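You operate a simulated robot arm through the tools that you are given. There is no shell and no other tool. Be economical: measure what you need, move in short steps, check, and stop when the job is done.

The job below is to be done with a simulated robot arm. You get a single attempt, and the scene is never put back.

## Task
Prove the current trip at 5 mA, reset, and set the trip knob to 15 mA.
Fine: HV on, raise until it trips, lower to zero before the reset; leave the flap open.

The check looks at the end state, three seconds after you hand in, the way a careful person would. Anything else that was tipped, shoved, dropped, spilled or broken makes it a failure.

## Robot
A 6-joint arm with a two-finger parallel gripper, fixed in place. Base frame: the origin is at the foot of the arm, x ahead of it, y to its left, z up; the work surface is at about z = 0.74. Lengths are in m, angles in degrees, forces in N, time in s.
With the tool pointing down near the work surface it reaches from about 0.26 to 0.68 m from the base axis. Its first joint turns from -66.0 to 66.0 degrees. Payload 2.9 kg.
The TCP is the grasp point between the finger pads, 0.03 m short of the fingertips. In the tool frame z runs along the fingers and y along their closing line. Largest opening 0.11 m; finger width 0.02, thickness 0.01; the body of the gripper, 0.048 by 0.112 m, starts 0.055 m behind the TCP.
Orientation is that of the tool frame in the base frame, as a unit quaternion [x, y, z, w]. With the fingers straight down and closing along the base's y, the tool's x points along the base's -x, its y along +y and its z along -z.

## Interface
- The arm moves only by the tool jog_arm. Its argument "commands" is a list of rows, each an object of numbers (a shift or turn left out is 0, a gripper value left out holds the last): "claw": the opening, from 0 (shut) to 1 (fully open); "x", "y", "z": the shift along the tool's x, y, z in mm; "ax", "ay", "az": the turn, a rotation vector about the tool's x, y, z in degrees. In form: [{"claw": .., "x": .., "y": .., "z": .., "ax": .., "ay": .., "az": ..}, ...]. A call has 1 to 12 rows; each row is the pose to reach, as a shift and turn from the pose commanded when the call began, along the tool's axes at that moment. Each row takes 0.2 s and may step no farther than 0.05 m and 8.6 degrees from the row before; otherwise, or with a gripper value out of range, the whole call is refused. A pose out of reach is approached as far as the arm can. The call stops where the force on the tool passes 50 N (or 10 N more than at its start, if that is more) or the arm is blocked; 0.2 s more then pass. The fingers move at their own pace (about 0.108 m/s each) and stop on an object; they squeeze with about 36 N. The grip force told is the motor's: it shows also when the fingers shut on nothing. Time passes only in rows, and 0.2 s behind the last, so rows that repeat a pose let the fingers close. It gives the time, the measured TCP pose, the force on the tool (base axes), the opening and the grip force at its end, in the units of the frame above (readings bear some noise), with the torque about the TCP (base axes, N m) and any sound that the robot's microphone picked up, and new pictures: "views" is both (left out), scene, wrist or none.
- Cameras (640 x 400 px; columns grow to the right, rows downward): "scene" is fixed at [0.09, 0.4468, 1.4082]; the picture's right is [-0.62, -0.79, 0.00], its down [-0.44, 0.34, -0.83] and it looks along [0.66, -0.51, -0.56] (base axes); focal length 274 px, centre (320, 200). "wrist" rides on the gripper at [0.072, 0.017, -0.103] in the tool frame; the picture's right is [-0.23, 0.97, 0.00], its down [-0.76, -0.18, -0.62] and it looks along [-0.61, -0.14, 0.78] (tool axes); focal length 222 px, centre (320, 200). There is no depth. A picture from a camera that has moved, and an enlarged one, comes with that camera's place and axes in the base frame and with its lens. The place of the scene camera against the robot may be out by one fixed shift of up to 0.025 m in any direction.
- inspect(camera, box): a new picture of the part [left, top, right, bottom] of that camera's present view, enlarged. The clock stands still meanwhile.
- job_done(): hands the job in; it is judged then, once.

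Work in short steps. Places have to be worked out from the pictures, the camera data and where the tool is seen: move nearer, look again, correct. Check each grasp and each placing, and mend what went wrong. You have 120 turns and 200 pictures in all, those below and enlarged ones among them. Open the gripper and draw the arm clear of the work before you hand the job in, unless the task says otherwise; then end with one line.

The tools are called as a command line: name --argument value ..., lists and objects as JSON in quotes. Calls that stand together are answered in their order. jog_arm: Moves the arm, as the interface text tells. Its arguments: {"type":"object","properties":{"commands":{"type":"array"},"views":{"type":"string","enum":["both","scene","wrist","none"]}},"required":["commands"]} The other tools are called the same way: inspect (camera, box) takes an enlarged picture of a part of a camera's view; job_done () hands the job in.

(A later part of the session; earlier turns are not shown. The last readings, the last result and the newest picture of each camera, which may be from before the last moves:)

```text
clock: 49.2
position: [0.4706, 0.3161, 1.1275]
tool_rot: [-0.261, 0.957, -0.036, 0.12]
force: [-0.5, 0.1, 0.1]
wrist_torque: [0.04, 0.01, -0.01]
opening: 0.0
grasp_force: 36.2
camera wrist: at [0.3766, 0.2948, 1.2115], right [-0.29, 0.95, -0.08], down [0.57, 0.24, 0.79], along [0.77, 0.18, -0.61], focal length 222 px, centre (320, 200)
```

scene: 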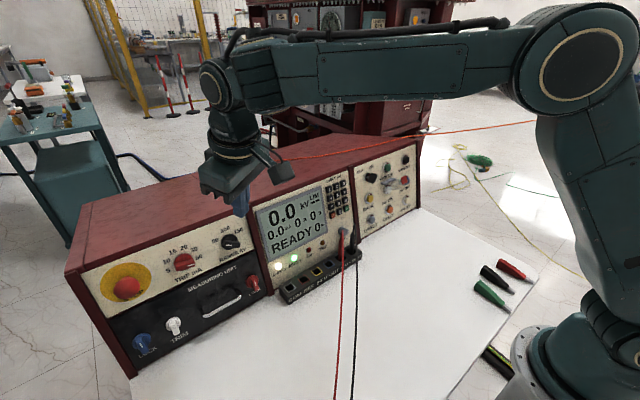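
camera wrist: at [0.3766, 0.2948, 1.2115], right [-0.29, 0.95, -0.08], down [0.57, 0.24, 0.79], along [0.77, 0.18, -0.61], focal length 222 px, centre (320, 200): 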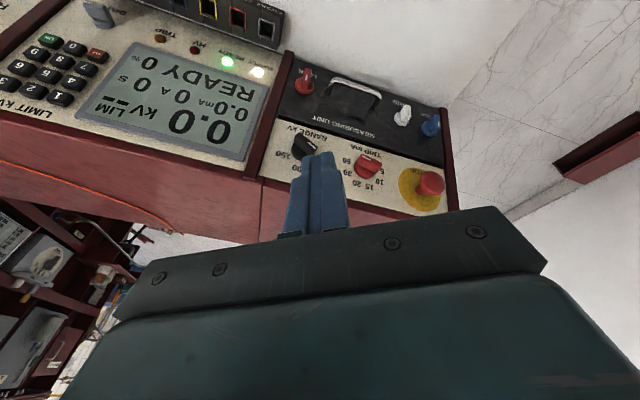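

The knob is near (0.61,0.43,0.93). Aligned radially, I pitch the tool up toward the panel while lowering ~10 cm.

jog_arm --commands '[{"ay": -8, "z": 10}, {"ay": -16, "z": 22, "x": 4, "y": 3}, {"ay": -24, "z": 36, "x": 8, "y": 5}, {"ay": -32, "z": 50, "x": 11, "y": 7}, {"ay": -40, "z": 64, "x": 15, "y": 9}, {"ay": -48, "z": 78, "x": 18, "y": 11}, {"ay": -56, "z": 92, "x": 20, "y": 12}, {"ay": -62, "z": 105, "x": 23, "y": 14}]'

```text
clock: 51.0
position: [0.471, 0.3145, 1.0189]
tool_rot: [-0.241, 0.758, 0.103, 0.598]
force: [0.3, 0.3, 0.2]
wrist_torque: [-0.01, -0.03, 0.01]
opening: 0.0002
grasp_force: 36.3
camera wrist: at [0.3625, 0.2657, 0.9761], right [-0.44, 0.89, 0.09], down [-0.32, -0.24, 0.92], along [0.84, 0.37, 0.39], focal length 222 px, centre (320, 200)
```

scene: 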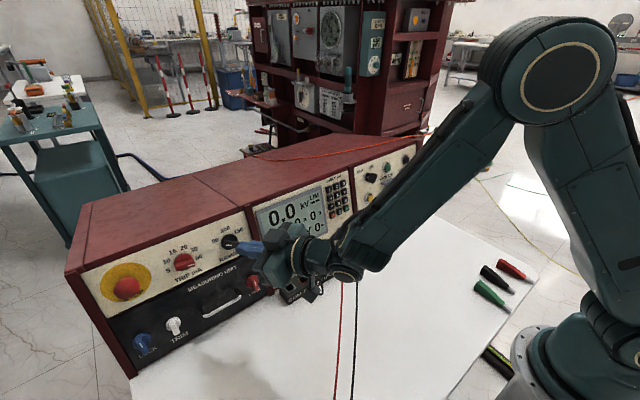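
wrist: 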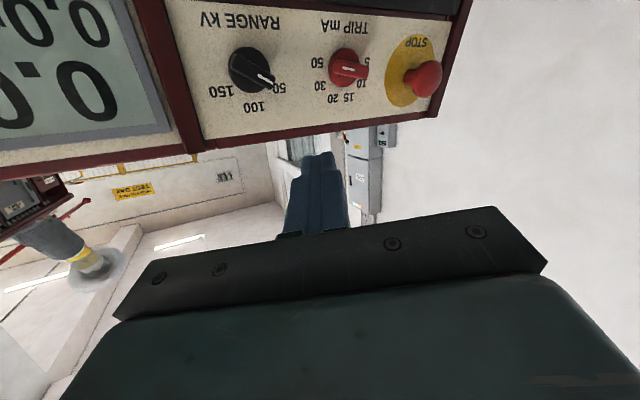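

Reached. Inspect the knob markings and pointer.

inspect --camera "wrist" --box '[220, 10, 460, 150]'

inspect --camera "scene" --box '[150, 230, 260, 300]'

```text
2.67 times, centred on (340, 80) of wrist
camera zoom: at [0.3625, 0.2657, 0.9761], right [-0.44, 0.89, 0.09], down [-0.32, -0.24, 0.92], along [0.84, 0.37, 0.39], focal length 592 px, centre (267, 520)
```

zoom: 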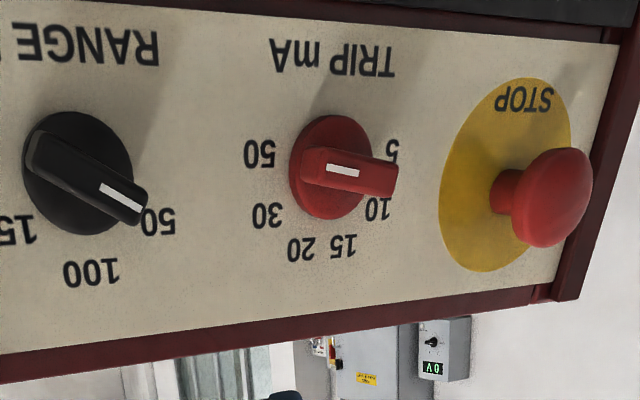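

```text
5.71 times, centred on (205, 265) of scene
camera zoom: at [0.09, 0.4468, 1.4082], right [-0.62, -0.79, 0.0], down [-0.44, 0.34, -0.83], along [0.66, -0.51, -0.56], focal length 1567 px, centre (977, -171)
```

zoom: 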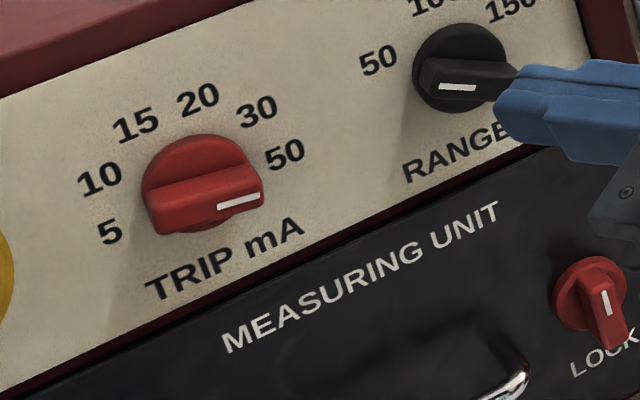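

The knob's bar points to 50; scale positions look evenly spaced (5…50 at about −100…+100° from up). Knob handle triangulates to (0.600,0.419,0.942). I square the tool to the panel (pitch 13°, yaw 0) 10 cm in front of it.

jog_arm --commands '[{"x": 4.4, "y": 16.4, "z": 17.7, "ax": 5.4, "ay": -0.1, "az": 2.9}, {"x": 8.8, "y": 32.8, "z": 35.4, "ax": 10.7, "ay": -0.2, "az": 5.8}, {"x": 13.1, "y": 49.1, "z": 53, "ax": 16.1, "ay": -0.2, "az": 8.7}, {"x": 17.5, "y": 65.5, "z": 70.7, "ax": 21.4, "ay": -0.3, "az": 11.6}, {"x": 21.9, "y": 81.9, "z": 88.4, "ax": 26.8, "ay": -0.4, "az": 14.5}]'

```text
clock: 52.2
position: [0.5034, 0.4203, 0.9634]
tool_rot: [0.002, 0.783, -0.001, 0.622]
force: [-0.1, 0.2, -1.0]
wrist_torque: [0.0, -0.01, -0.03]
opening: 0.0
grasp_force: 36.1
camera wrist: at [0.3859, 0.4364, 0.9182], right [0.05, 0.97, 0.22], down [-0.43, -0.18, 0.88], along [0.9, -0.14, 0.41], focal length 222 px, centre (320, 200)
```

scene: 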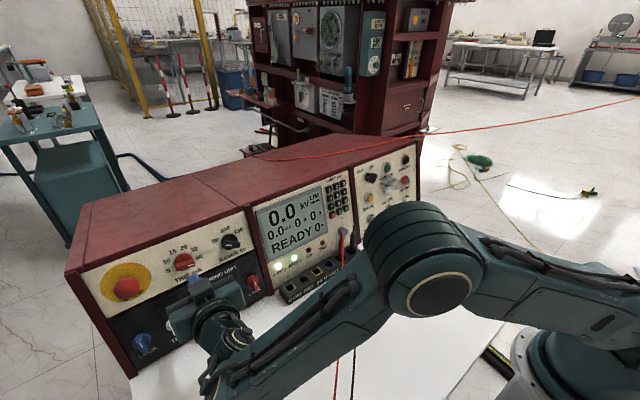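
wrist: 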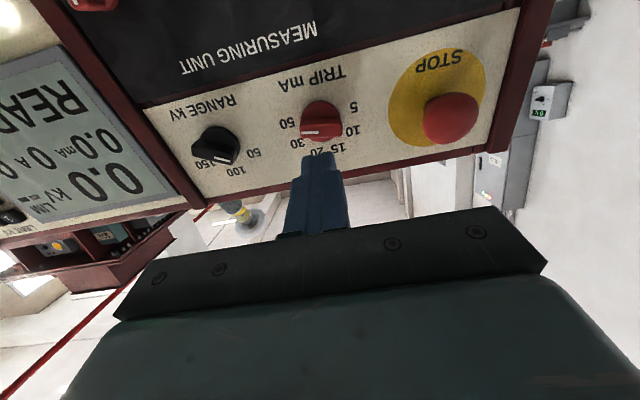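

Reached exactly. Inspect the knob here for an accurate centre.

inspect --camera "wrist" --box '[240, 70, 400, 170]'

```text
4.00 times, centred on (320, 120) of wrist
camera zoom: at [0.3859, 0.4364, 0.9182], right [0.05, 0.97, 0.22], down [-0.43, -0.18, 0.88], along [0.9, -0.14, 0.41], focal length 888 px, centre (320, 520)
```

zoom: 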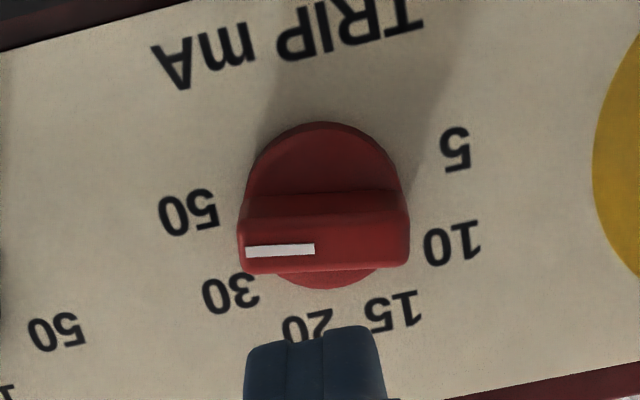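

The bar's front centre is (0.596,0.420,0.9445), length ~4 cm, width ~1.2 cm, nearly horizontal with the pointer on the 50 side. I roll the tool +98° so the fingers close across the bar, and open to ~44 mm.

jog_arm --commands '[{"az": 8.2, "claw": 0.4, "x": -1}, {"az": 16.4, "x": -2}, {"az": 24.6, "x": -2}, {"az": 32.8, "x": -2}, {"az": 41, "x": -2}, {"az": 49.2, "x": -2}, {"az": 57.4, "x": -2}, {"az": 65.6, "x": -2}, {"az": 73.8, "x": -2}, {"az": 82, "x": -2}, {"az": 90, "x": -2}, {"az": 98, "x": -2}]'

```text
clock: 54.8
position: [0.5029, 0.4202, 0.9662]
tool_rot: [0.592, 0.514, 0.469, 0.408]
force: [0.3, -0.1, 0.8]
wrist_torque: [-0.03, 0.01, -0.02]
opening: 0.0439
grasp_force: 0.2
camera wrist: at [0.4091, 0.4886, 1.017], right [0.21, -0.36, 0.91], down [-0.67, -0.73, -0.13], along [0.71, -0.58, -0.4], focal length 222 px, centre (320, 200)
```

scene: 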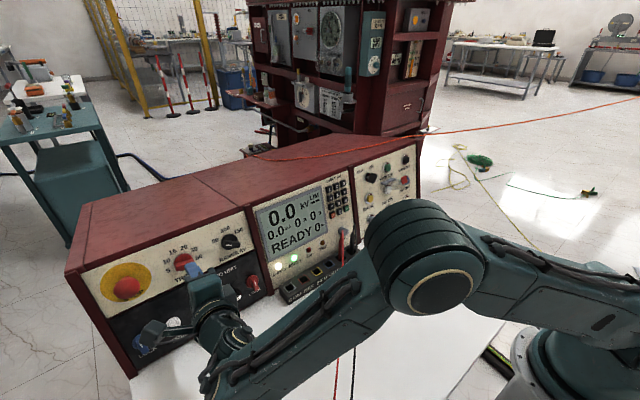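
wrist: 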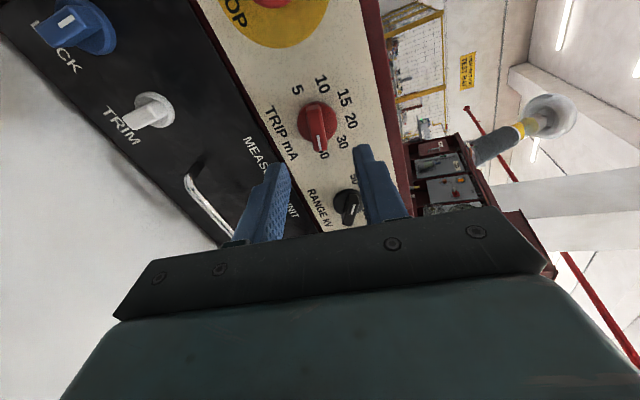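

Reachable. Inspect the bar from this side to confirm centre and alignment.

inspect --camera "wrist" --box '[240, 60, 400, 180]'

```text
3.33 times, centred on (320, 120) of wrist
camera zoom: at [0.4091, 0.4886, 1.017], right [0.21, -0.36, 0.91], down [-0.67, -0.73, -0.13], along [0.71, -0.58, -0.4], focal length 740 px, centre (320, 467)
```

zoom: 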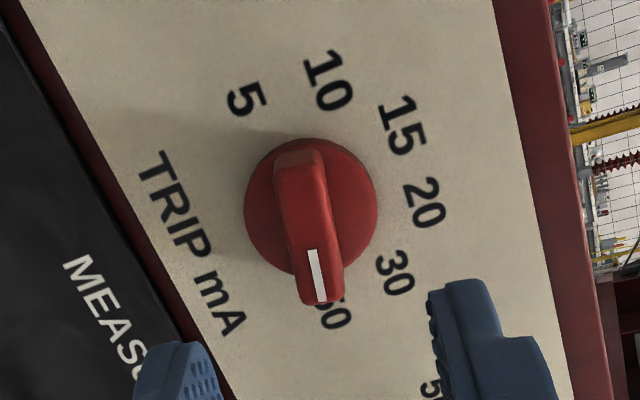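

Centre agrees within 2–3 mm. I advance 78 mm along the knob axis so the tips straddle the bar ~12 mm deep, with a small correction.

jog_arm --commands '[{"z": 25, "y": -1, "az": 3}, {"z": 50, "y": -1.5, "az": 3}, {"z": 65, "y": -1.5, "az": 3}, {"z": 78, "y": -1.5, "az": 3}]' --views "wrist"

inspect --camera "wrist" --box '[220, 20, 440, 180]'

```text
clock: 55.8
position: [0.5789, 0.4196, 0.9471]
tool_rot: [0.605, 0.499, 0.479, 0.396]
force: [-0.3, 0.6, 0.7]
wrist_torque: [0.02, 0.0, 0.01]
opening: 0.044
grasp_force: 0.0
camera wrist: at [0.4855, 0.4877, 1.0011], right [0.21, -0.41, 0.89], down [-0.68, -0.71, -0.17], along [0.7, -0.57, -0.43], focal length 222 px, centre (320, 200)
```

wrist: 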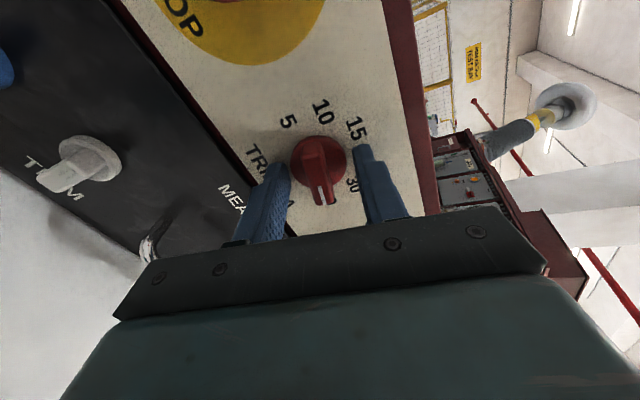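

```text
2.50 times, centred on (330, 100) of wrist
camera zoom: at [0.4855, 0.4877, 1.0011], right [0.21, -0.41, 0.89], down [-0.68, -0.71, -0.17], along [0.7, -0.57, -0.43], focal length 555 px, centre (295, 450)
```

zoom: 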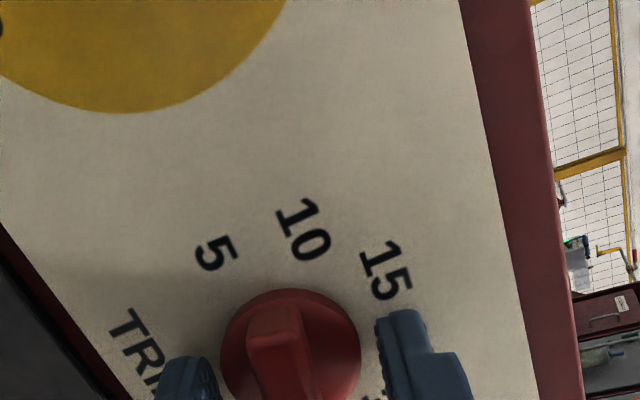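

The fingers straddle the bar, roughly centred. Close on it.

jog_arm --commands '[{"claw": 0.15}, {"claw": 0.0}, {"claw": 0.0}]' --views "wrist"

```text
clock: 56.6
position: [0.5794, 0.4193, 0.9448]
tool_rot: [0.605, 0.498, 0.479, 0.395]
force: [6.1, 3.9, -6.5]
wrist_torque: [-0.07, 0.13, 0.23]
opening: 0.0362
grasp_force: 44.9
camera wrist: at [0.4854, 0.4878, 1.0002], right [0.21, -0.41, 0.89], down [-0.68, -0.71, -0.17], along [0.7, -0.57, -0.43], focal length 222 px, centre (320, 200)
```

wrist: 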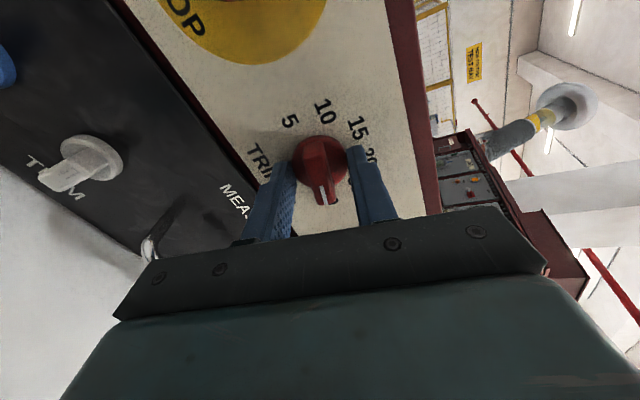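

It gripped the disc (36 mm): too deep. Open slightly, back off 7 mm, shift 2 mm down, and close again.

jog_arm --commands '[{"claw": 0.42}, {"claw": 0.42, "z": -7, "y": -2}, {"claw": 0.1, "z": -7, "y": -2}, {"claw": 0.0, "z": -7, "y": -2}, {"claw": 0.0, "z": -7, "y": -2}]' --views "wrist"

```text
clock: 57.8
position: [0.5711, 0.4201, 0.9476]
tool_rot: [0.605, 0.498, 0.479, 0.396]
force: [1.2, -0.1, 4.0]
wrist_torque: [-0.58, 0.47, 0.36]
opening: 0.0126
grasp_force: 44.8
camera wrist: at [0.4782, 0.4877, 1.0016], right [0.21, -0.41, 0.89], down [-0.68, -0.71, -0.17], along [0.7, -0.57, -0.43], focal length 222 px, centre (320, 200)
```

wrist: 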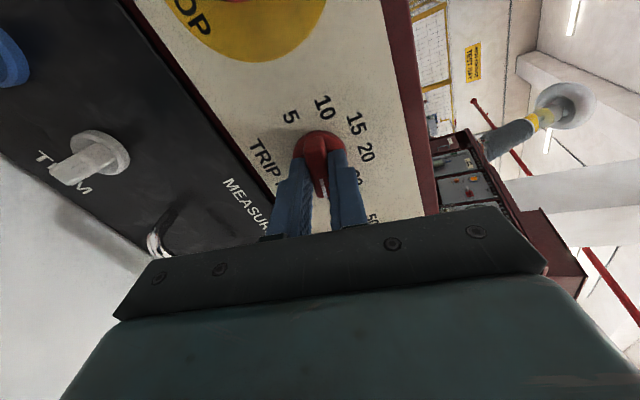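

Now the bar is gripped (12.6 mm). Turn counter-clockwise (−az) in steps; first 88°.

jog_arm --commands '[{"az": -8}, {"az": -16}, {"az": -24}, {"az": -32}, {"az": -40}, {"az": -48}, {"az": -56}, {"az": -64}, {"az": -72}, {"az": -80}, {"az": -88}]'

```text
clock: 60.2
position: [0.5716, 0.4206, 0.9482]
tool_rot: [0.088, 0.778, 0.07, 0.618]
force: [-1.6, 0.1, 12.1]
wrist_torque: [0.02, 0.52, 0.06]
opening: 0.0127
grasp_force: 45.0
camera wrist: at [0.4561, 0.4524, 0.907], right [0.1, 0.9, 0.43], down [-0.45, -0.34, 0.83], along [0.89, -0.27, 0.37], focal length 222 px, centre (320, 200)
```

scene: 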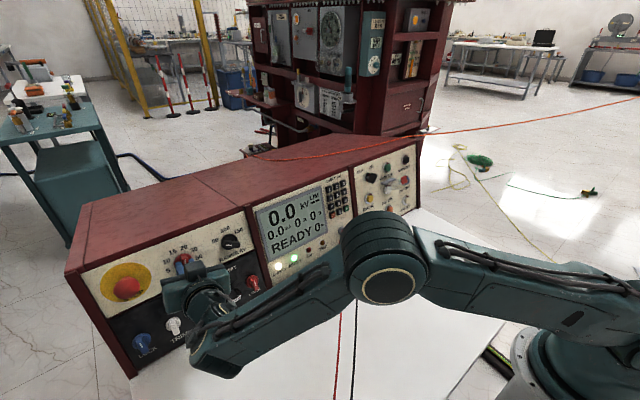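
wrist: 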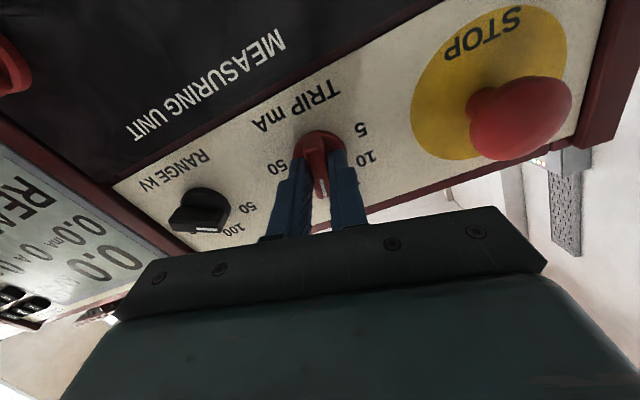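

Turning works; a 12 N upward side load suggests the tool sits ~1 mm low, so I correct up slightly and continue 56°.

jog_arm --commands '[{"az": -8, "x": -1.5}, {"az": -16, "x": -1.5}, {"az": -24, "x": -1.5}, {"az": -32, "x": -1.5}, {"az": -40, "x": -1.5}, {"az": -48, "x": -1.5}, {"az": -56, "x": -1.5}]' --views "none"

```text
clock: 61.8
position: [0.5712, 0.4204, 0.9485]
tool_rot: [-0.289, 0.729, -0.228, 0.577]
force: [-4.8, 3.1, 0.9]
wrist_torque: [0.23, -0.79, 1.05]
opening: 0.0128
grasp_force: 45.5
```

Continue the last 57°.

jog_arm --commands '[{"az": -8}, {"az": -16}, {"az": -24}, {"az": -32}, {"az": -40}, {"az": -48}, {"az": -54}, {"az": -58}]'

inspect --camera "wrist" --box '[220, 80, 420, 220]'

```text
clock: 63.6
position: [0.5712, 0.4206, 0.9477]
tool_rot: [0.606, -0.498, 0.479, -0.394]
force: [-7.3, 7.2, -0.9]
wrist_torque: [1.02, 0.64, 0.39]
opening: 0.0126
grasp_force: 44.6
camera wrist: at [0.4707, 0.3455, 0.9698], right [-0.23, 0.04, -0.97], down [-0.6, 0.78, 0.17], along [0.77, 0.62, -0.16], focal length 222 px, centre (320, 200)
```

scene: 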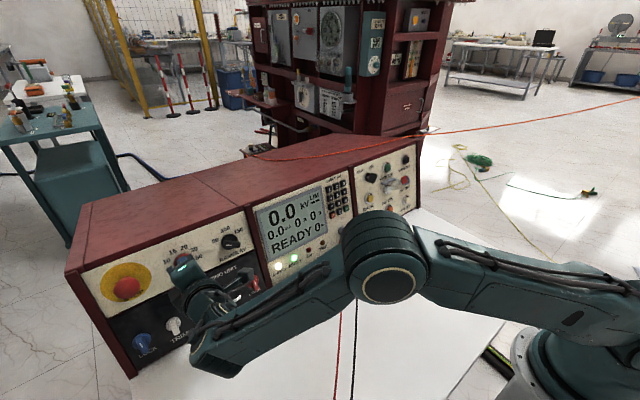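
wrist: 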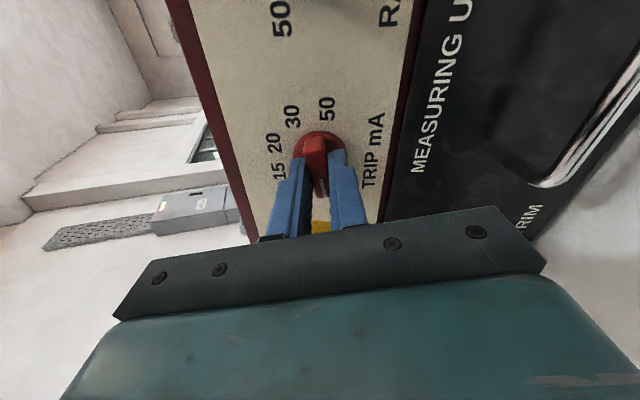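

```text
2.86 times, centred on (320, 150) of wrist
camera zoom: at [0.4707, 0.3455, 0.9698], right [-0.23, 0.04, -0.97], down [-0.6, 0.78, 0.17], along [0.77, 0.62, -0.16], focal length 635 px, centre (320, 343)
```

zoom: 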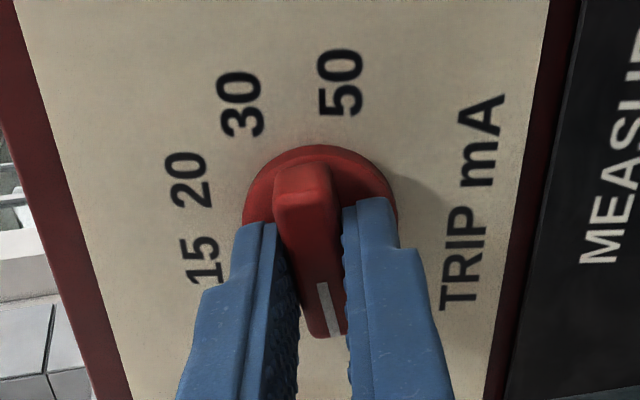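

The pointer is turned to the left side. Release, back off 7 cm and check where it points.

jog_arm --commands '[{"claw": 0.4}, {"claw": 0.4}, {"claw": 0.4, "z": -30}, {"claw": 0.4, "z": -70}]' --views "wrist"

inspect --camera "wrist" --box '[240, 70, 400, 190]'

inspect --camera "scene" --box '[150, 230, 260, 300]'

```text
clock: 64.6
position: [0.5048, 0.4201, 0.9644]
tool_rot: [0.605, -0.499, 0.48, -0.394]
force: [0.3, -1.2, -0.2]
wrist_torque: [0.02, 0.0, 0.04]
opening: 0.0438
grasp_force: 0.0
camera wrist: at [0.4029, 0.345, 0.9861], right [-0.23, 0.04, -0.97], down [-0.6, 0.78, 0.17], along [0.77, 0.62, -0.16], focal length 222 px, centre (320, 200)
```

wrist: 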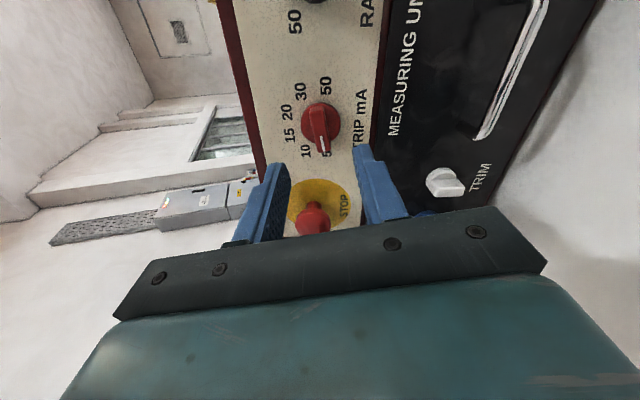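

```text
3.33 times, centred on (320, 130) of wrist
camera zoom: at [0.4029, 0.345, 0.9861], right [-0.23, 0.04, -0.97], down [-0.6, 0.78, 0.17], along [0.77, 0.62, -0.16], focal length 740 px, centre (320, 433)
```

zoom: 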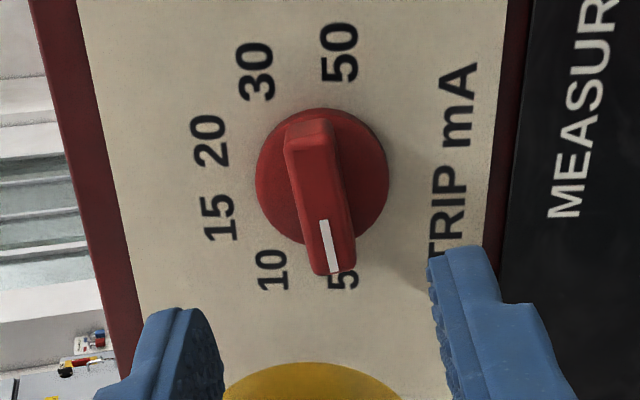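

```text
5.71 times, centred on (205, 265) of scene
camera zoom: at [0.0901, 0.4468, 1.4082], right [-0.62, -0.79, 0.0], down [-0.44, 0.34, -0.83], along [0.66, -0.51, -0.56], focal length 1567 px, centre (977, -171)
```

zoom: 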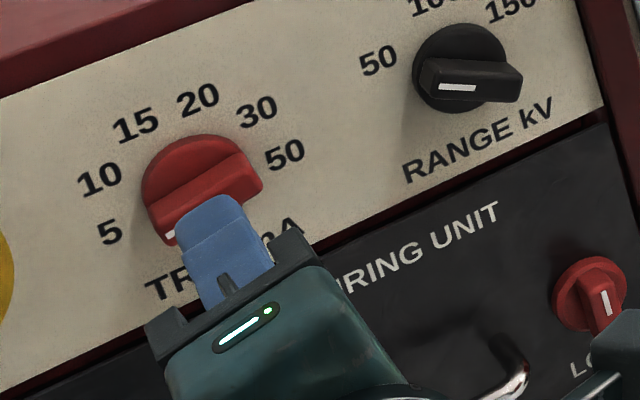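

The pointer is on 5 mA. Now roll the tool back and retreat the same way toward the right module.

jog_arm --commands '[{"az": 8.3, "claw": 0.0, "z": -5}, {"az": 16.5, "z": -5}, {"az": 24.8, "z": -5}, {"az": 33, "z": -5}, {"az": 41.3, "z": -5}, {"az": 49.5, "z": -5}, {"az": 57.8, "z": -5}, {"az": 66, "z": -5}, {"az": 74.3, "z": -5}, {"az": 82.5, "z": -5}, {"az": 90.8, "z": -5}, {"az": 99, "z": -5}]' --views "none"

jog_arm --commands '[{"x": -9, "y": -21, "z": -8, "ax": -5.4, "az": -2.9}, {"x": -18, "y": -42, "z": -16, "ax": -10.7, "az": -5.8}, {"x": -28, "y": -63, "z": -24, "ax": -16.1, "az": -8.7}, {"x": -37, "y": -84, "z": -32, "ax": -21.4, "az": -11.6}, {"x": -46, "y": -105, "z": -40, "ax": -26.8, "ay": 0.4, "az": -14.5}]' --views "none"

```text
clock: 67.2
position: [0.4993, 0.4193, 0.9656]
tool_rot: [-0.012, 0.783, -0.011, 0.621]
force: [0.2, 0.5, -1.1]
wrist_torque: [0.02, -0.01, 0.01]
opening: 0.0001
grasp_force: 35.4
```

```text
clock: 68.4
position: [0.4713, 0.3153, 1.0242]
tool_rot: [-0.255, 0.759, 0.093, 0.592]
force: [-0.8, -0.7, 0.3]
wrist_torque: [0.0, 0.03, -0.01]
opening: 0.0
grasp_force: 36.2
```

Tilt down radially and rise (reverse of the approach).

jog_arm --commands '[{"ay": 8, "x": -12}, {"ay": 16, "x": -25, "y": -2, "z": -4}, {"ay": 24, "x": -38, "y": -4, "z": -8}, {"ay": 32, "x": -50, "y": -6, "z": -12}, {"ay": 40, "x": -62, "y": -8, "z": -16}, {"ay": 48, "x": -75, "y": -10, "z": -20}, {"ay": 56, "x": -88, "y": -12, "z": -24}, {"ay": 62, "x": -100, "y": -14, "z": -28}]' --views "none"

jog_arm --commands '[{"x": 24, "y": -40.3, "z": 1.2, "ax": 1.06, "ay": 0.64, "az": 4.67}, {"x": 48, "y": -80.6, "z": 2.4, "ax": 2.1, "ay": 1.3, "az": 9.34}, {"x": 72, "y": -120.9, "z": 3.6, "ax": 3.2, "ay": 1.9, "az": 14}, {"x": 96, "y": -161.2, "z": 4.8, "ax": 4.25, "ay": 2.55, "az": 18.7}, {"x": 120, "y": -201.5, "z": 6, "ax": 5.3, "ay": 3.2, "az": 23.4}, {"x": 144, "y": -241.8, "z": 7, "ax": 6.4, "ay": 3.8, "az": 28}, {"x": 168, "y": -282, "z": 8, "ax": 7.4, "ay": 4.5, "az": 32.7}, {"x": 192, "y": -322.4, "z": 9, "ax": 8.5, "ay": 5.1, "az": 37.4}, {"x": 216, "y": -362.7, "z": 10.5, "ax": 9.6, "ay": 5.7, "az": 42}, {"x": 240, "y": -403, "z": 12, "ax": 10.6, "ay": 6.4, "az": 46.7}, {"x": 264, "y": -443, "z": 13, "ax": 11.7, "ay": 7, "az": 51.4}]' --views "wrist"

```text
clock: 70.2
position: [0.4709, 0.3197, 1.1283]
tool_rot: [-0.266, 0.956, -0.051, 0.115]
force: [0.3, -0.1, 0.3]
wrist_torque: [-0.03, 0.0, 0.02]
opening: 0.0002
grasp_force: 35.7
```

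```text
clock: 72.6
position: [0.4738, -0.1972, 1.1343]
tool_rot: [0.191, 0.971, -0.106, 0.096]
force: [-0.3, -0.2, 0.2]
wrist_torque: [0.01, -0.01, -0.01]
opening: 0.0
grasp_force: 35.9
camera wrist: at [0.4003, -0.1315, 1.2162], right [0.59, 0.8, -0.11], down [0.53, -0.28, 0.8], along [0.61, -0.53, -0.59], focal length 222 px, centre (320, 200)
```

wrist: 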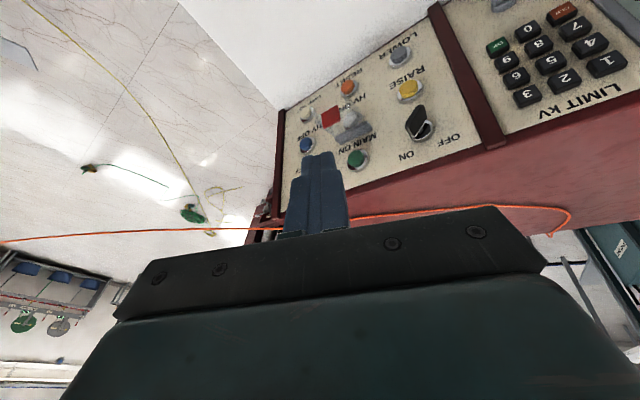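

Now pitch up radially (yaw ≈ −24°) toward the right panel, lowering 9 cm and staying ~7 cm clear of the flap.

jog_arm --commands '[{"ay": -8, "x": 8, "y": 2, "z": 8}, {"ay": -16, "x": 16, "y": 4, "z": 18}, {"ay": -24, "x": 24, "y": 6, "z": 28}, {"ay": -32, "x": 30, "y": 8, "z": 38}, {"ay": -40, "x": 36, "y": 9, "z": 48}, {"ay": -48, "x": 42, "y": 10, "z": 58}, {"ay": -56, "x": 48, "y": 11, "z": 70}, {"ay": -62, "x": 51, "y": 12, "z": 80}]' --views "wrist"

```text
clock: 74.4
position: [0.4439, -0.1864, 1.0459]
tool_rot: [0.108, 0.783, -0.188, 0.583]
force: [-0.2, 0.9, 0.2]
wrist_torque: [0.04, -0.03, 0.02]
opening: 0.0001
grasp_force: 35.9
camera wrist: at [0.3398, -0.1317, 0.9996], right [0.45, 0.89, 0.05], down [-0.39, 0.14, 0.91], along [0.81, -0.43, 0.41], focal length 222 px, centre (320, 200)
```

wrist: 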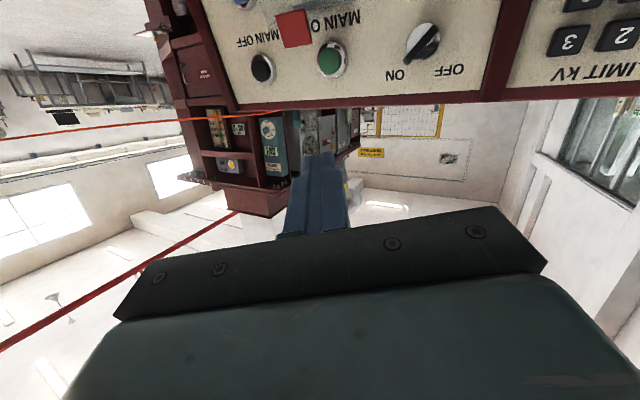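

Lower to z≈0.885, slightly forward.

jog_arm --commands '[{"x": 36, "y": 10, "z": 16}, {"x": 72, "y": 19, "z": 33}, {"x": 108, "y": 29, "z": 50}, {"x": 144, "y": 38, "z": 66}]'

inspect --camera "wrist" --box '[180, 0, 440, 180]'

```text
clock: 75.4
position: [0.4752, -0.1882, 0.8843]
tool_rot: [0.107, 0.784, -0.188, 0.582]
force: [-0.5, -0.3, 1.0]
wrist_torque: [0.0, -0.04, 0.02]
opening: 0.0
grasp_force: 36.1
camera wrist: at [0.3706, -0.1329, 0.8396], right [0.45, 0.89, 0.05], down [-0.38, 0.14, 0.91], along [0.81, -0.43, 0.41], focal length 222 px, centre (320, 200)
```

scene: 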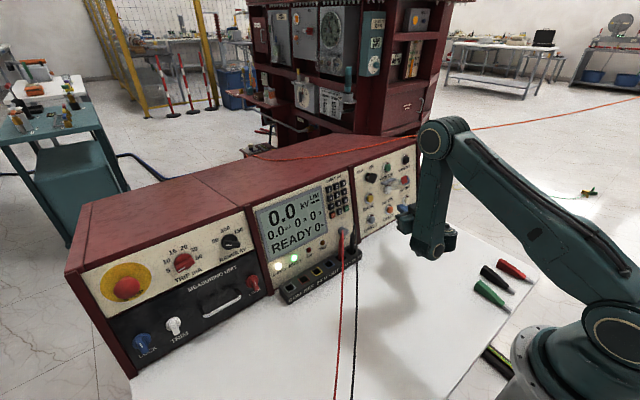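
wrist: 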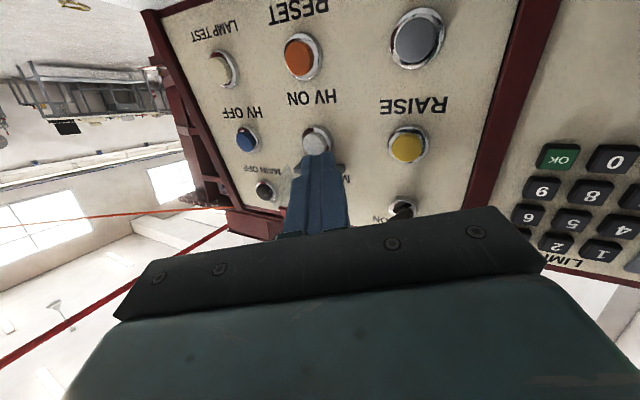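

```text
2.22 times, centred on (310, 90) of wrist
camera zoom: at [0.3706, -0.1329, 0.8396], right [0.45, 0.89, 0.05], down [-0.38, 0.14, 0.91], along [0.81, -0.43, 0.41], focal length 494 px, centre (342, 444)
```

zoom: 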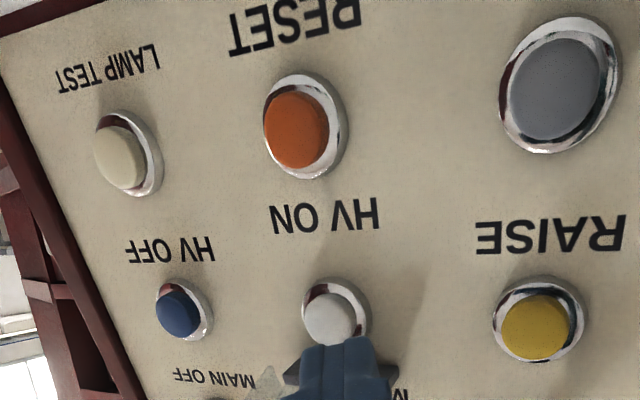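

Button caps triangulated: HV ON (0.580,−0.248,0.880), RAISE (0.578,−0.156,0.882), RESET (0.565,−0.248,0.806), LOWER (0.566,−0.155,0.807). Move the closed fingertips to ~2.4 cm in front of HV ON, below the flap.

jog_arm --commands '[{"x": -8, "y": -10, "z": 33}, {"x": -15, "y": -20, "z": 66}]'

inspect --camera "wrist" --box '[220, 40, 420, 240]'

inspect --camera "scene" --box '[340, 135, 460, 255]'

```text
clock: 76.0
position: [0.5252, -0.2428, 0.8897]
tool_rot: [0.101, 0.781, -0.209, 0.58]
force: [1.9, 4.7, -2.4]
wrist_torque: [-0.13, -0.15, -0.44]
opening: 0.0002
grasp_force: 35.9
camera wrist: at [0.421, -0.1871, 0.8432], right [0.46, 0.89, 0.01], down [-0.37, 0.18, 0.91], along [0.8, -0.42, 0.42], focal length 222 px, centre (320, 200)
```

scene: 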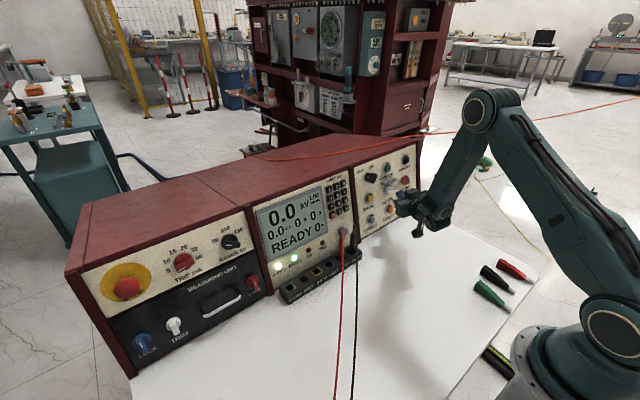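
wrist: 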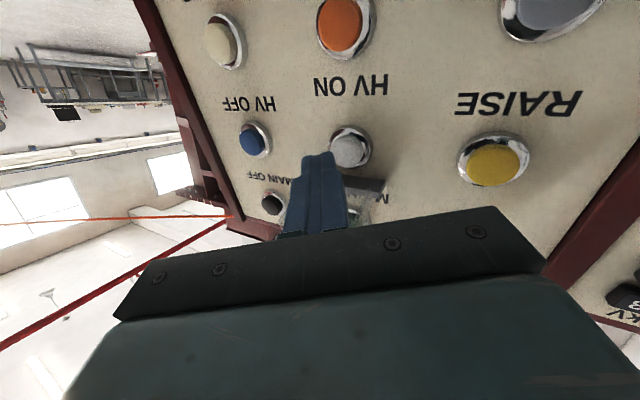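

```text
2.00 times, centred on (320, 140) of wrist
camera zoom: at [0.421, -0.1871, 0.8432], right [0.46, 0.89, 0.01], down [-0.37, 0.18, 0.91], along [0.8, -0.42, 0.42], focal length 444 px, centre (320, 320)
```

zoom: 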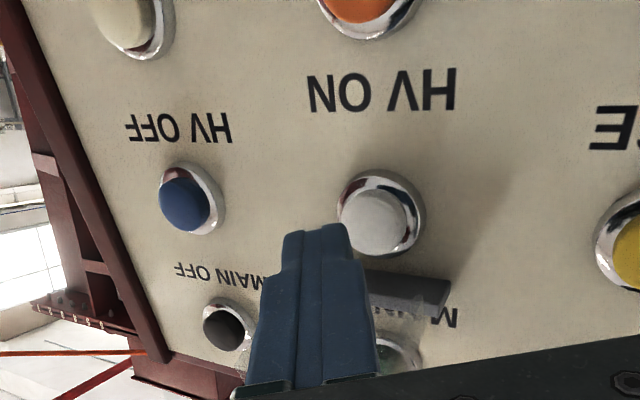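

```text
3.33 times, centred on (400, 195) of scene
camera zoom: at [0.09, 0.4468, 1.4082], right [-0.62, -0.79, 0.0], down [-0.44, 0.34, -0.83], along [0.66, -0.51, -0.56], focal length 914 px, centre (53, 217)
```

zoom: 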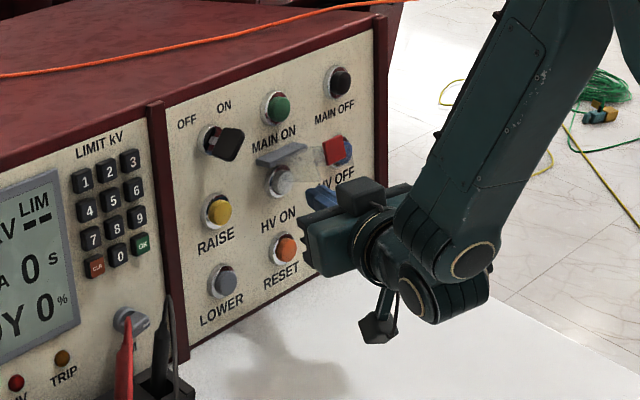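

A slight contact force shows; I re-read it at rest before going on.

jog_arm --commands '[{"x": 0}]' --views "none"

inspect --camera "scene" --box '[370, 160, 440, 220]'

```text
clock: 76.4
position: [0.5282, -0.2315, 0.8854]
tool_rot: [0.108, 0.783, -0.189, 0.583]
force: [0.3, 0.6, 0.7]
wrist_torque: [-0.02, -0.04, 0.01]
opening: 0.0
grasp_force: 36.3
```

```text
6.67 times, centred on (405, 190) of scene
camera zoom: at [0.09, 0.4468, 1.4082], right [-0.62, -0.79, 0.0], down [-0.44, 0.34, -0.83], along [0.66, -0.51, -0.56], focal length 1829 px, centre (-247, 267)
```

zoom: 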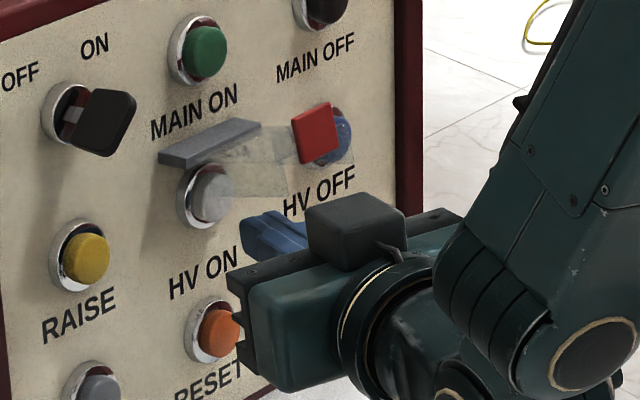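

That was only a transient; it's settled. Now press HV ON slowly: ~3 cm along the panel normal, aiming slightly low in the cap to stay clear of the flap.

jog_arm --commands '[{"x": -2.5, "y": 3, "z": 9}, {"x": -4.3, "y": 5.4, "z": 16.7}, {"x": -5.2, "y": 6.8, "z": 21}, {"x": -5.7, "y": 7.7, "z": 24.4}, {"x": -6.2, "y": 9.2, "z": 28}]'

inspect --camera "scene" --box '[250, 160, 430, 300]'

```text
clock: 77.6
position: [0.5589, -0.235, 0.883]
tool_rot: [0.108, 0.784, -0.189, 0.582]
force: [-11.6, 2.3, 4.0]
wrist_torque: [0.03, -0.1, 0.05]
opening: 0.0
grasp_force: 35.7
heard: click
camera wrist: at [0.4532, -0.1809, 0.838], right [0.45, 0.89, 0.05], down [-0.39, 0.14, 0.91], along [0.81, -0.43, 0.41], focal length 222 px, centre (320, 200)
```

scene: 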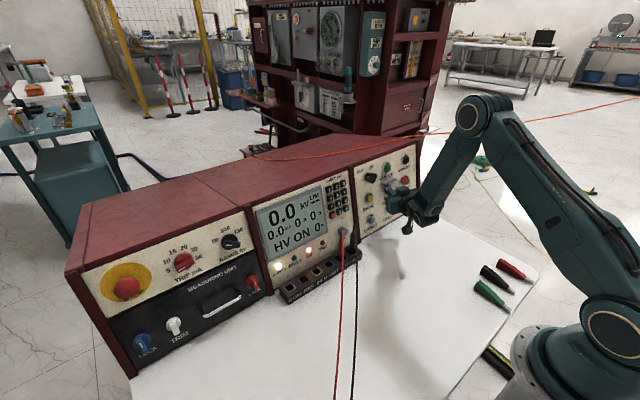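
wrist: 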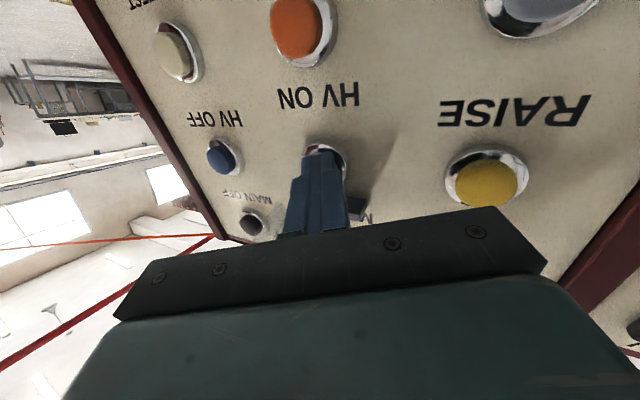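

```text
2.86 times, centred on (340, 230) of scene
camera zoom: at [0.0896, 0.4469, 1.4082], right [-0.62, -0.79, 0.0], down [-0.44, 0.34, -0.83], along [0.66, -0.51, -0.56], focal length 784 px, centre (263, 114)
```

zoom: 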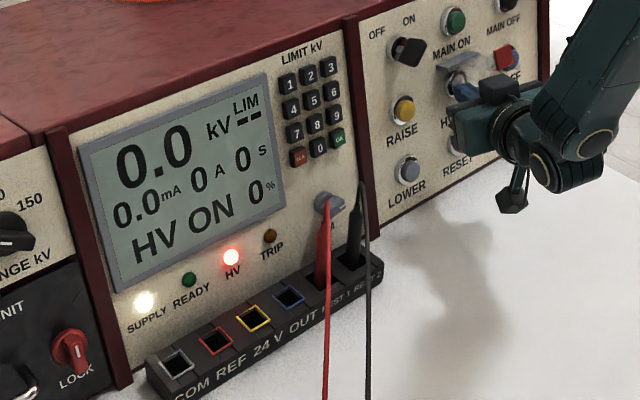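

HV is on (click, "HV ON"). Release and move over to stand off RAISE.

jog_arm --commands '[{"x": 7, "y": -9, "z": -21}, {"x": 15, "y": -19, "z": -44}, {"x": 11, "y": 5, "z": -53}, {"x": 8, "y": 30, "z": -62}, {"x": 5, "y": 50, "z": -68}, {"x": 2, "y": 69, "z": -70}, {"x": 2, "y": 69, "z": -70}]' --views "wrist"

```text
clock: 79.2
position: [0.5246, -0.1428, 0.8873]
tool_rot: [0.108, 0.783, -0.188, 0.583]
force: [0.0, 0.6, -0.9]
wrist_torque: [0.01, 0.0, 0.0]
opening: 0.0
grasp_force: 36.1
camera wrist: at [0.4197, -0.0881, 0.8428], right [0.45, 0.89, 0.05], down [-0.39, 0.14, 0.91], along [0.81, -0.43, 0.41], focal length 222 px, centre (320, 200)
```

wrist: 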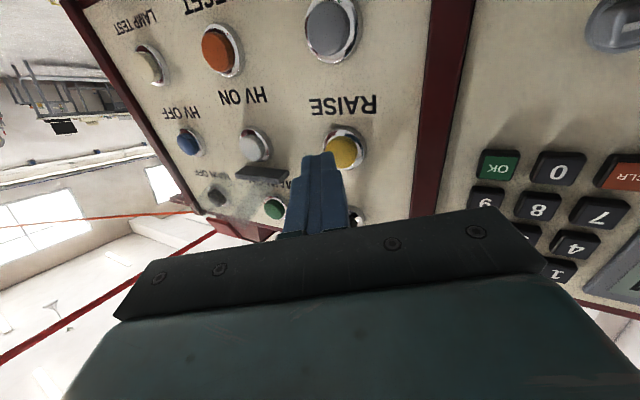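

Press RAISE and hold ~1.4 s, watching the display.

jog_arm --commands '[{"x": -2, "y": 5, "z": 11}, {"x": -4, "y": 9, "z": 20}, {"x": -5.3, "y": 12, "z": 26}, {"x": -6.3, "y": 14, "z": 31}, {"x": -6.3, "y": 14, "z": 31}, {"x": -6.3, "y": 14, "z": 31}, {"x": -6.3, "y": 14, "z": 31}, {"x": -6.3, "y": 14, "z": 31}]' --views "none"

inspect --camera "scene" --box '[240, 160, 420, 290]'

```text
clock: 81.0
position: [0.5572, -0.1445, 0.8827]
tool_rot: [0.108, 0.783, -0.189, 0.583]
force: [-11.4, 0.2, 1.1]
wrist_torque: [-0.01, -0.04, -0.03]
opening: 0.0
grasp_force: 36.3
heard: click
```

```text
3.08 times, centred on (330, 225) of scene
camera zoom: at [0.0897, 0.4468, 1.4083], right [-0.62, -0.79, 0.0], down [-0.44, 0.34, -0.83], along [0.66, -0.51, -0.56], focal length 844 px, centre (289, 123)
```

zoom: 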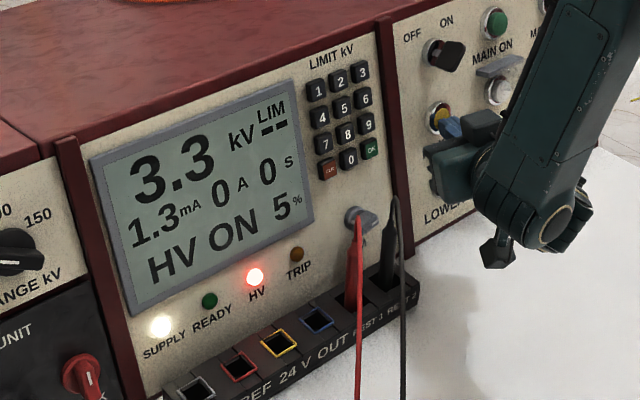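

It rises (3.3 kV, 1.3 mA, no trip yet). Hold 2.2 s more.

jog_arm --commands '[{"x": 0}, {"x": 0}, {"x": 0}, {"x": 0}, {"x": 0}, {"x": 0}, {"x": 0}, {"x": 0}, {"x": 0}, {"x": 0}]' --views "none"

inspect --camera "scene" --box '[240, 160, 420, 290]'

```text
clock: 83.2
position: [0.5572, -0.144, 0.8837]
tool_rot: [0.108, 0.783, -0.189, 0.583]
force: [-12.6, -0.1, 3.7]
wrist_torque: [0.0, -0.1, -0.06]
opening: 0.0002
grasp_force: 35.9
```

```text
3.08 times, centred on (330, 225) of scene
camera zoom: at [0.0896, 0.4468, 1.4083], right [-0.62, -0.79, 0.0], down [-0.44, 0.34, -0.83], along [0.66, -0.51, -0.56], focal length 844 px, centre (289, 123)
```

zoom: 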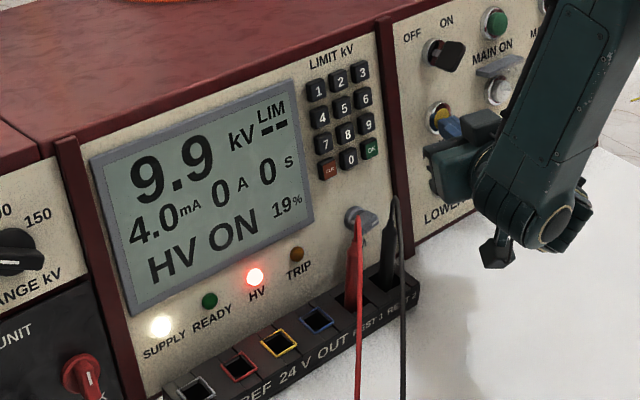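

4.0 mA at 9.9 kV; hold another ~0.8 s until it should trip above 5 mA.

jog_arm --commands '[{"x": 0}, {"x": 0}, {"x": 0}, {"x": 0}]' --views "none"

inspect --camera "scene" --box '[240, 160, 420, 290]'

```text
clock: 84.2
position: [0.5579, -0.1431, 0.8826]
tool_rot: [0.108, 0.783, -0.188, 0.583]
force: [-12.2, 0.2, 2.7]
wrist_torque: [0.03, -0.06, 0.01]
opening: 0.0001
grasp_force: 36.2
```

```text
3.08 times, centred on (330, 225) of scene
camera zoom: at [0.0897, 0.4468, 1.4083], right [-0.62, -0.79, 0.0], down [-0.44, 0.34, -0.83], along [0.66, -0.51, -0.56], focal length 844 px, centre (289, 123)
```

zoom: 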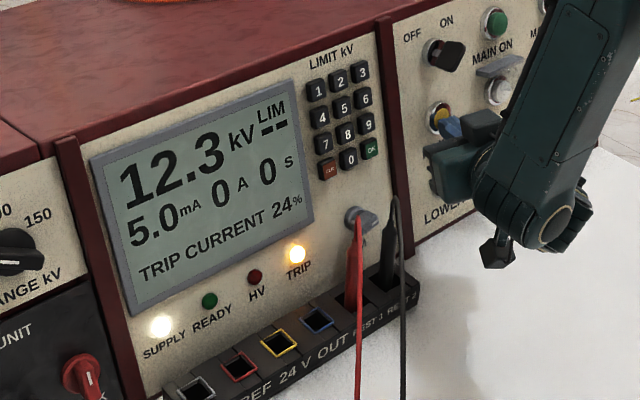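

Tripped at exactly 5.0 mA ("TRIP CURRENT"). Next: lower to zero. I back off and go to LOWER, pitching down ~18° so the camera housing stays clear of the table.

jog_arm --commands '[{"x": 3, "y": -7, "z": -16}, {"x": 6.6, "y": -14.3, "z": -33}, {"x": 6.6, "y": -14, "z": -33, "ay": 6}, {"x": 28, "y": -11, "z": -30, "ay": 12}, {"x": 50, "y": -8, "z": -27, "ay": 18}, {"x": 72.6, "y": -5.7, "z": -23, "ay": 18}, {"x": 72.6, "y": -5.7, "z": -23, "ay": 18}]'

inspect --camera "wrist" --box '[200, 60, 440, 210]'

```text
clock: 85.8
position: [0.5143, -0.1433, 0.821]
tool_rot: [0.136, 0.864, -0.169, 0.454]
force: [-0.9, -0.6, -0.3]
wrist_torque: [0.03, 0.0, 0.01]
opening: 0.0
grasp_force: 36.5
camera wrist: at [0.4049, -0.0788, 0.8135], right [0.5, 0.86, 0.02], down [-0.11, 0.04, 0.99], along [0.86, -0.5, 0.11], focal length 222 px, centre (320, 200)
```

scene: 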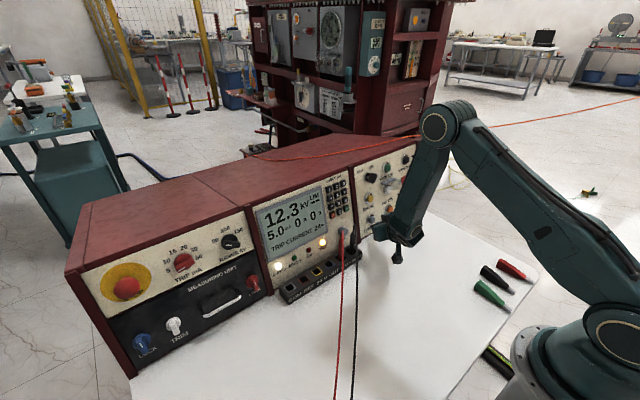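
wrist: 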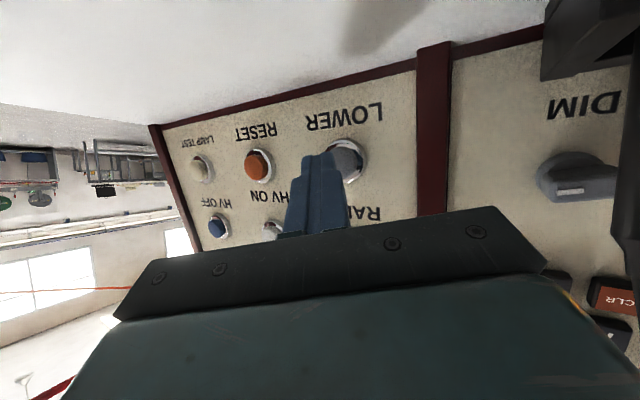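

```text
2.67 times, centred on (320, 135) of wrist
camera zoom: at [0.4049, -0.0788, 0.8135], right [0.5, 0.86, 0.02], down [-0.11, 0.04, 0.99], along [0.86, -0.5, 0.11], focal length 592 px, centre (320, 373)
```

zoom: 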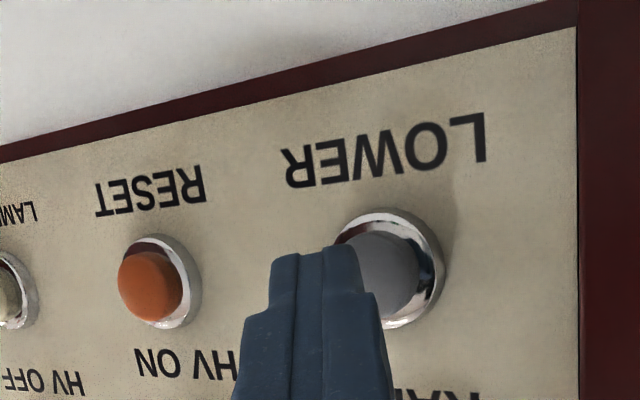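

The tip is ~3 cm in front of LOWER. Press it and hold.

jog_arm --commands '[{"x": -5.5, "y": 4.5, "z": 9}, {"x": -11, "y": 9, "z": 18}, {"x": -14, "y": 12, "z": 23}, {"x": -17, "y": 14.2, "z": 27.5}, {"x": -17, "y": 14.2, "z": 27.5}, {"x": -17, "y": 14.2, "z": 27.5}, {"x": -17, "y": 14.2, "z": 27.5}, {"x": -17, "y": 14.2, "z": 27.5}]' --views "none"

inspect --camera "scene" --box '[240, 160, 420, 290]'

```text
clock: 87.6
position: [0.5465, -0.1436, 0.8163]
tool_rot: [0.137, 0.867, -0.171, 0.448]
force: [-34.6, -1.2, 6.9]
wrist_torque: [-0.04, 0.11, -0.24]
opening: 0.0
grasp_force: 36.0
heard: click
```

```text
3.08 times, centred on (330, 225) of scene
camera zoom: at [0.0891, 0.4468, 1.4083], right [-0.62, -0.79, 0.0], down [-0.44, 0.34, -0.83], along [0.66, -0.51, -0.56], focal length 844 px, centre (289, 123)
```

zoom: 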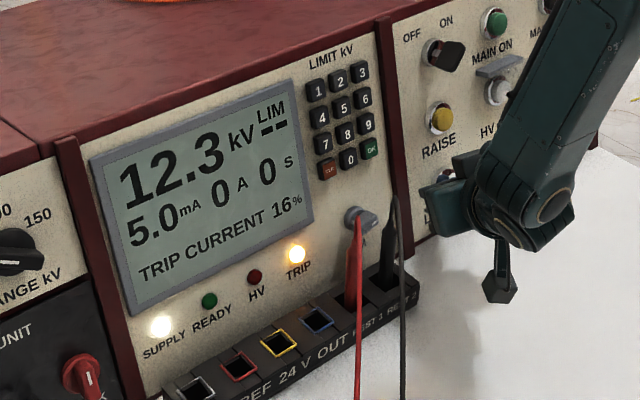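

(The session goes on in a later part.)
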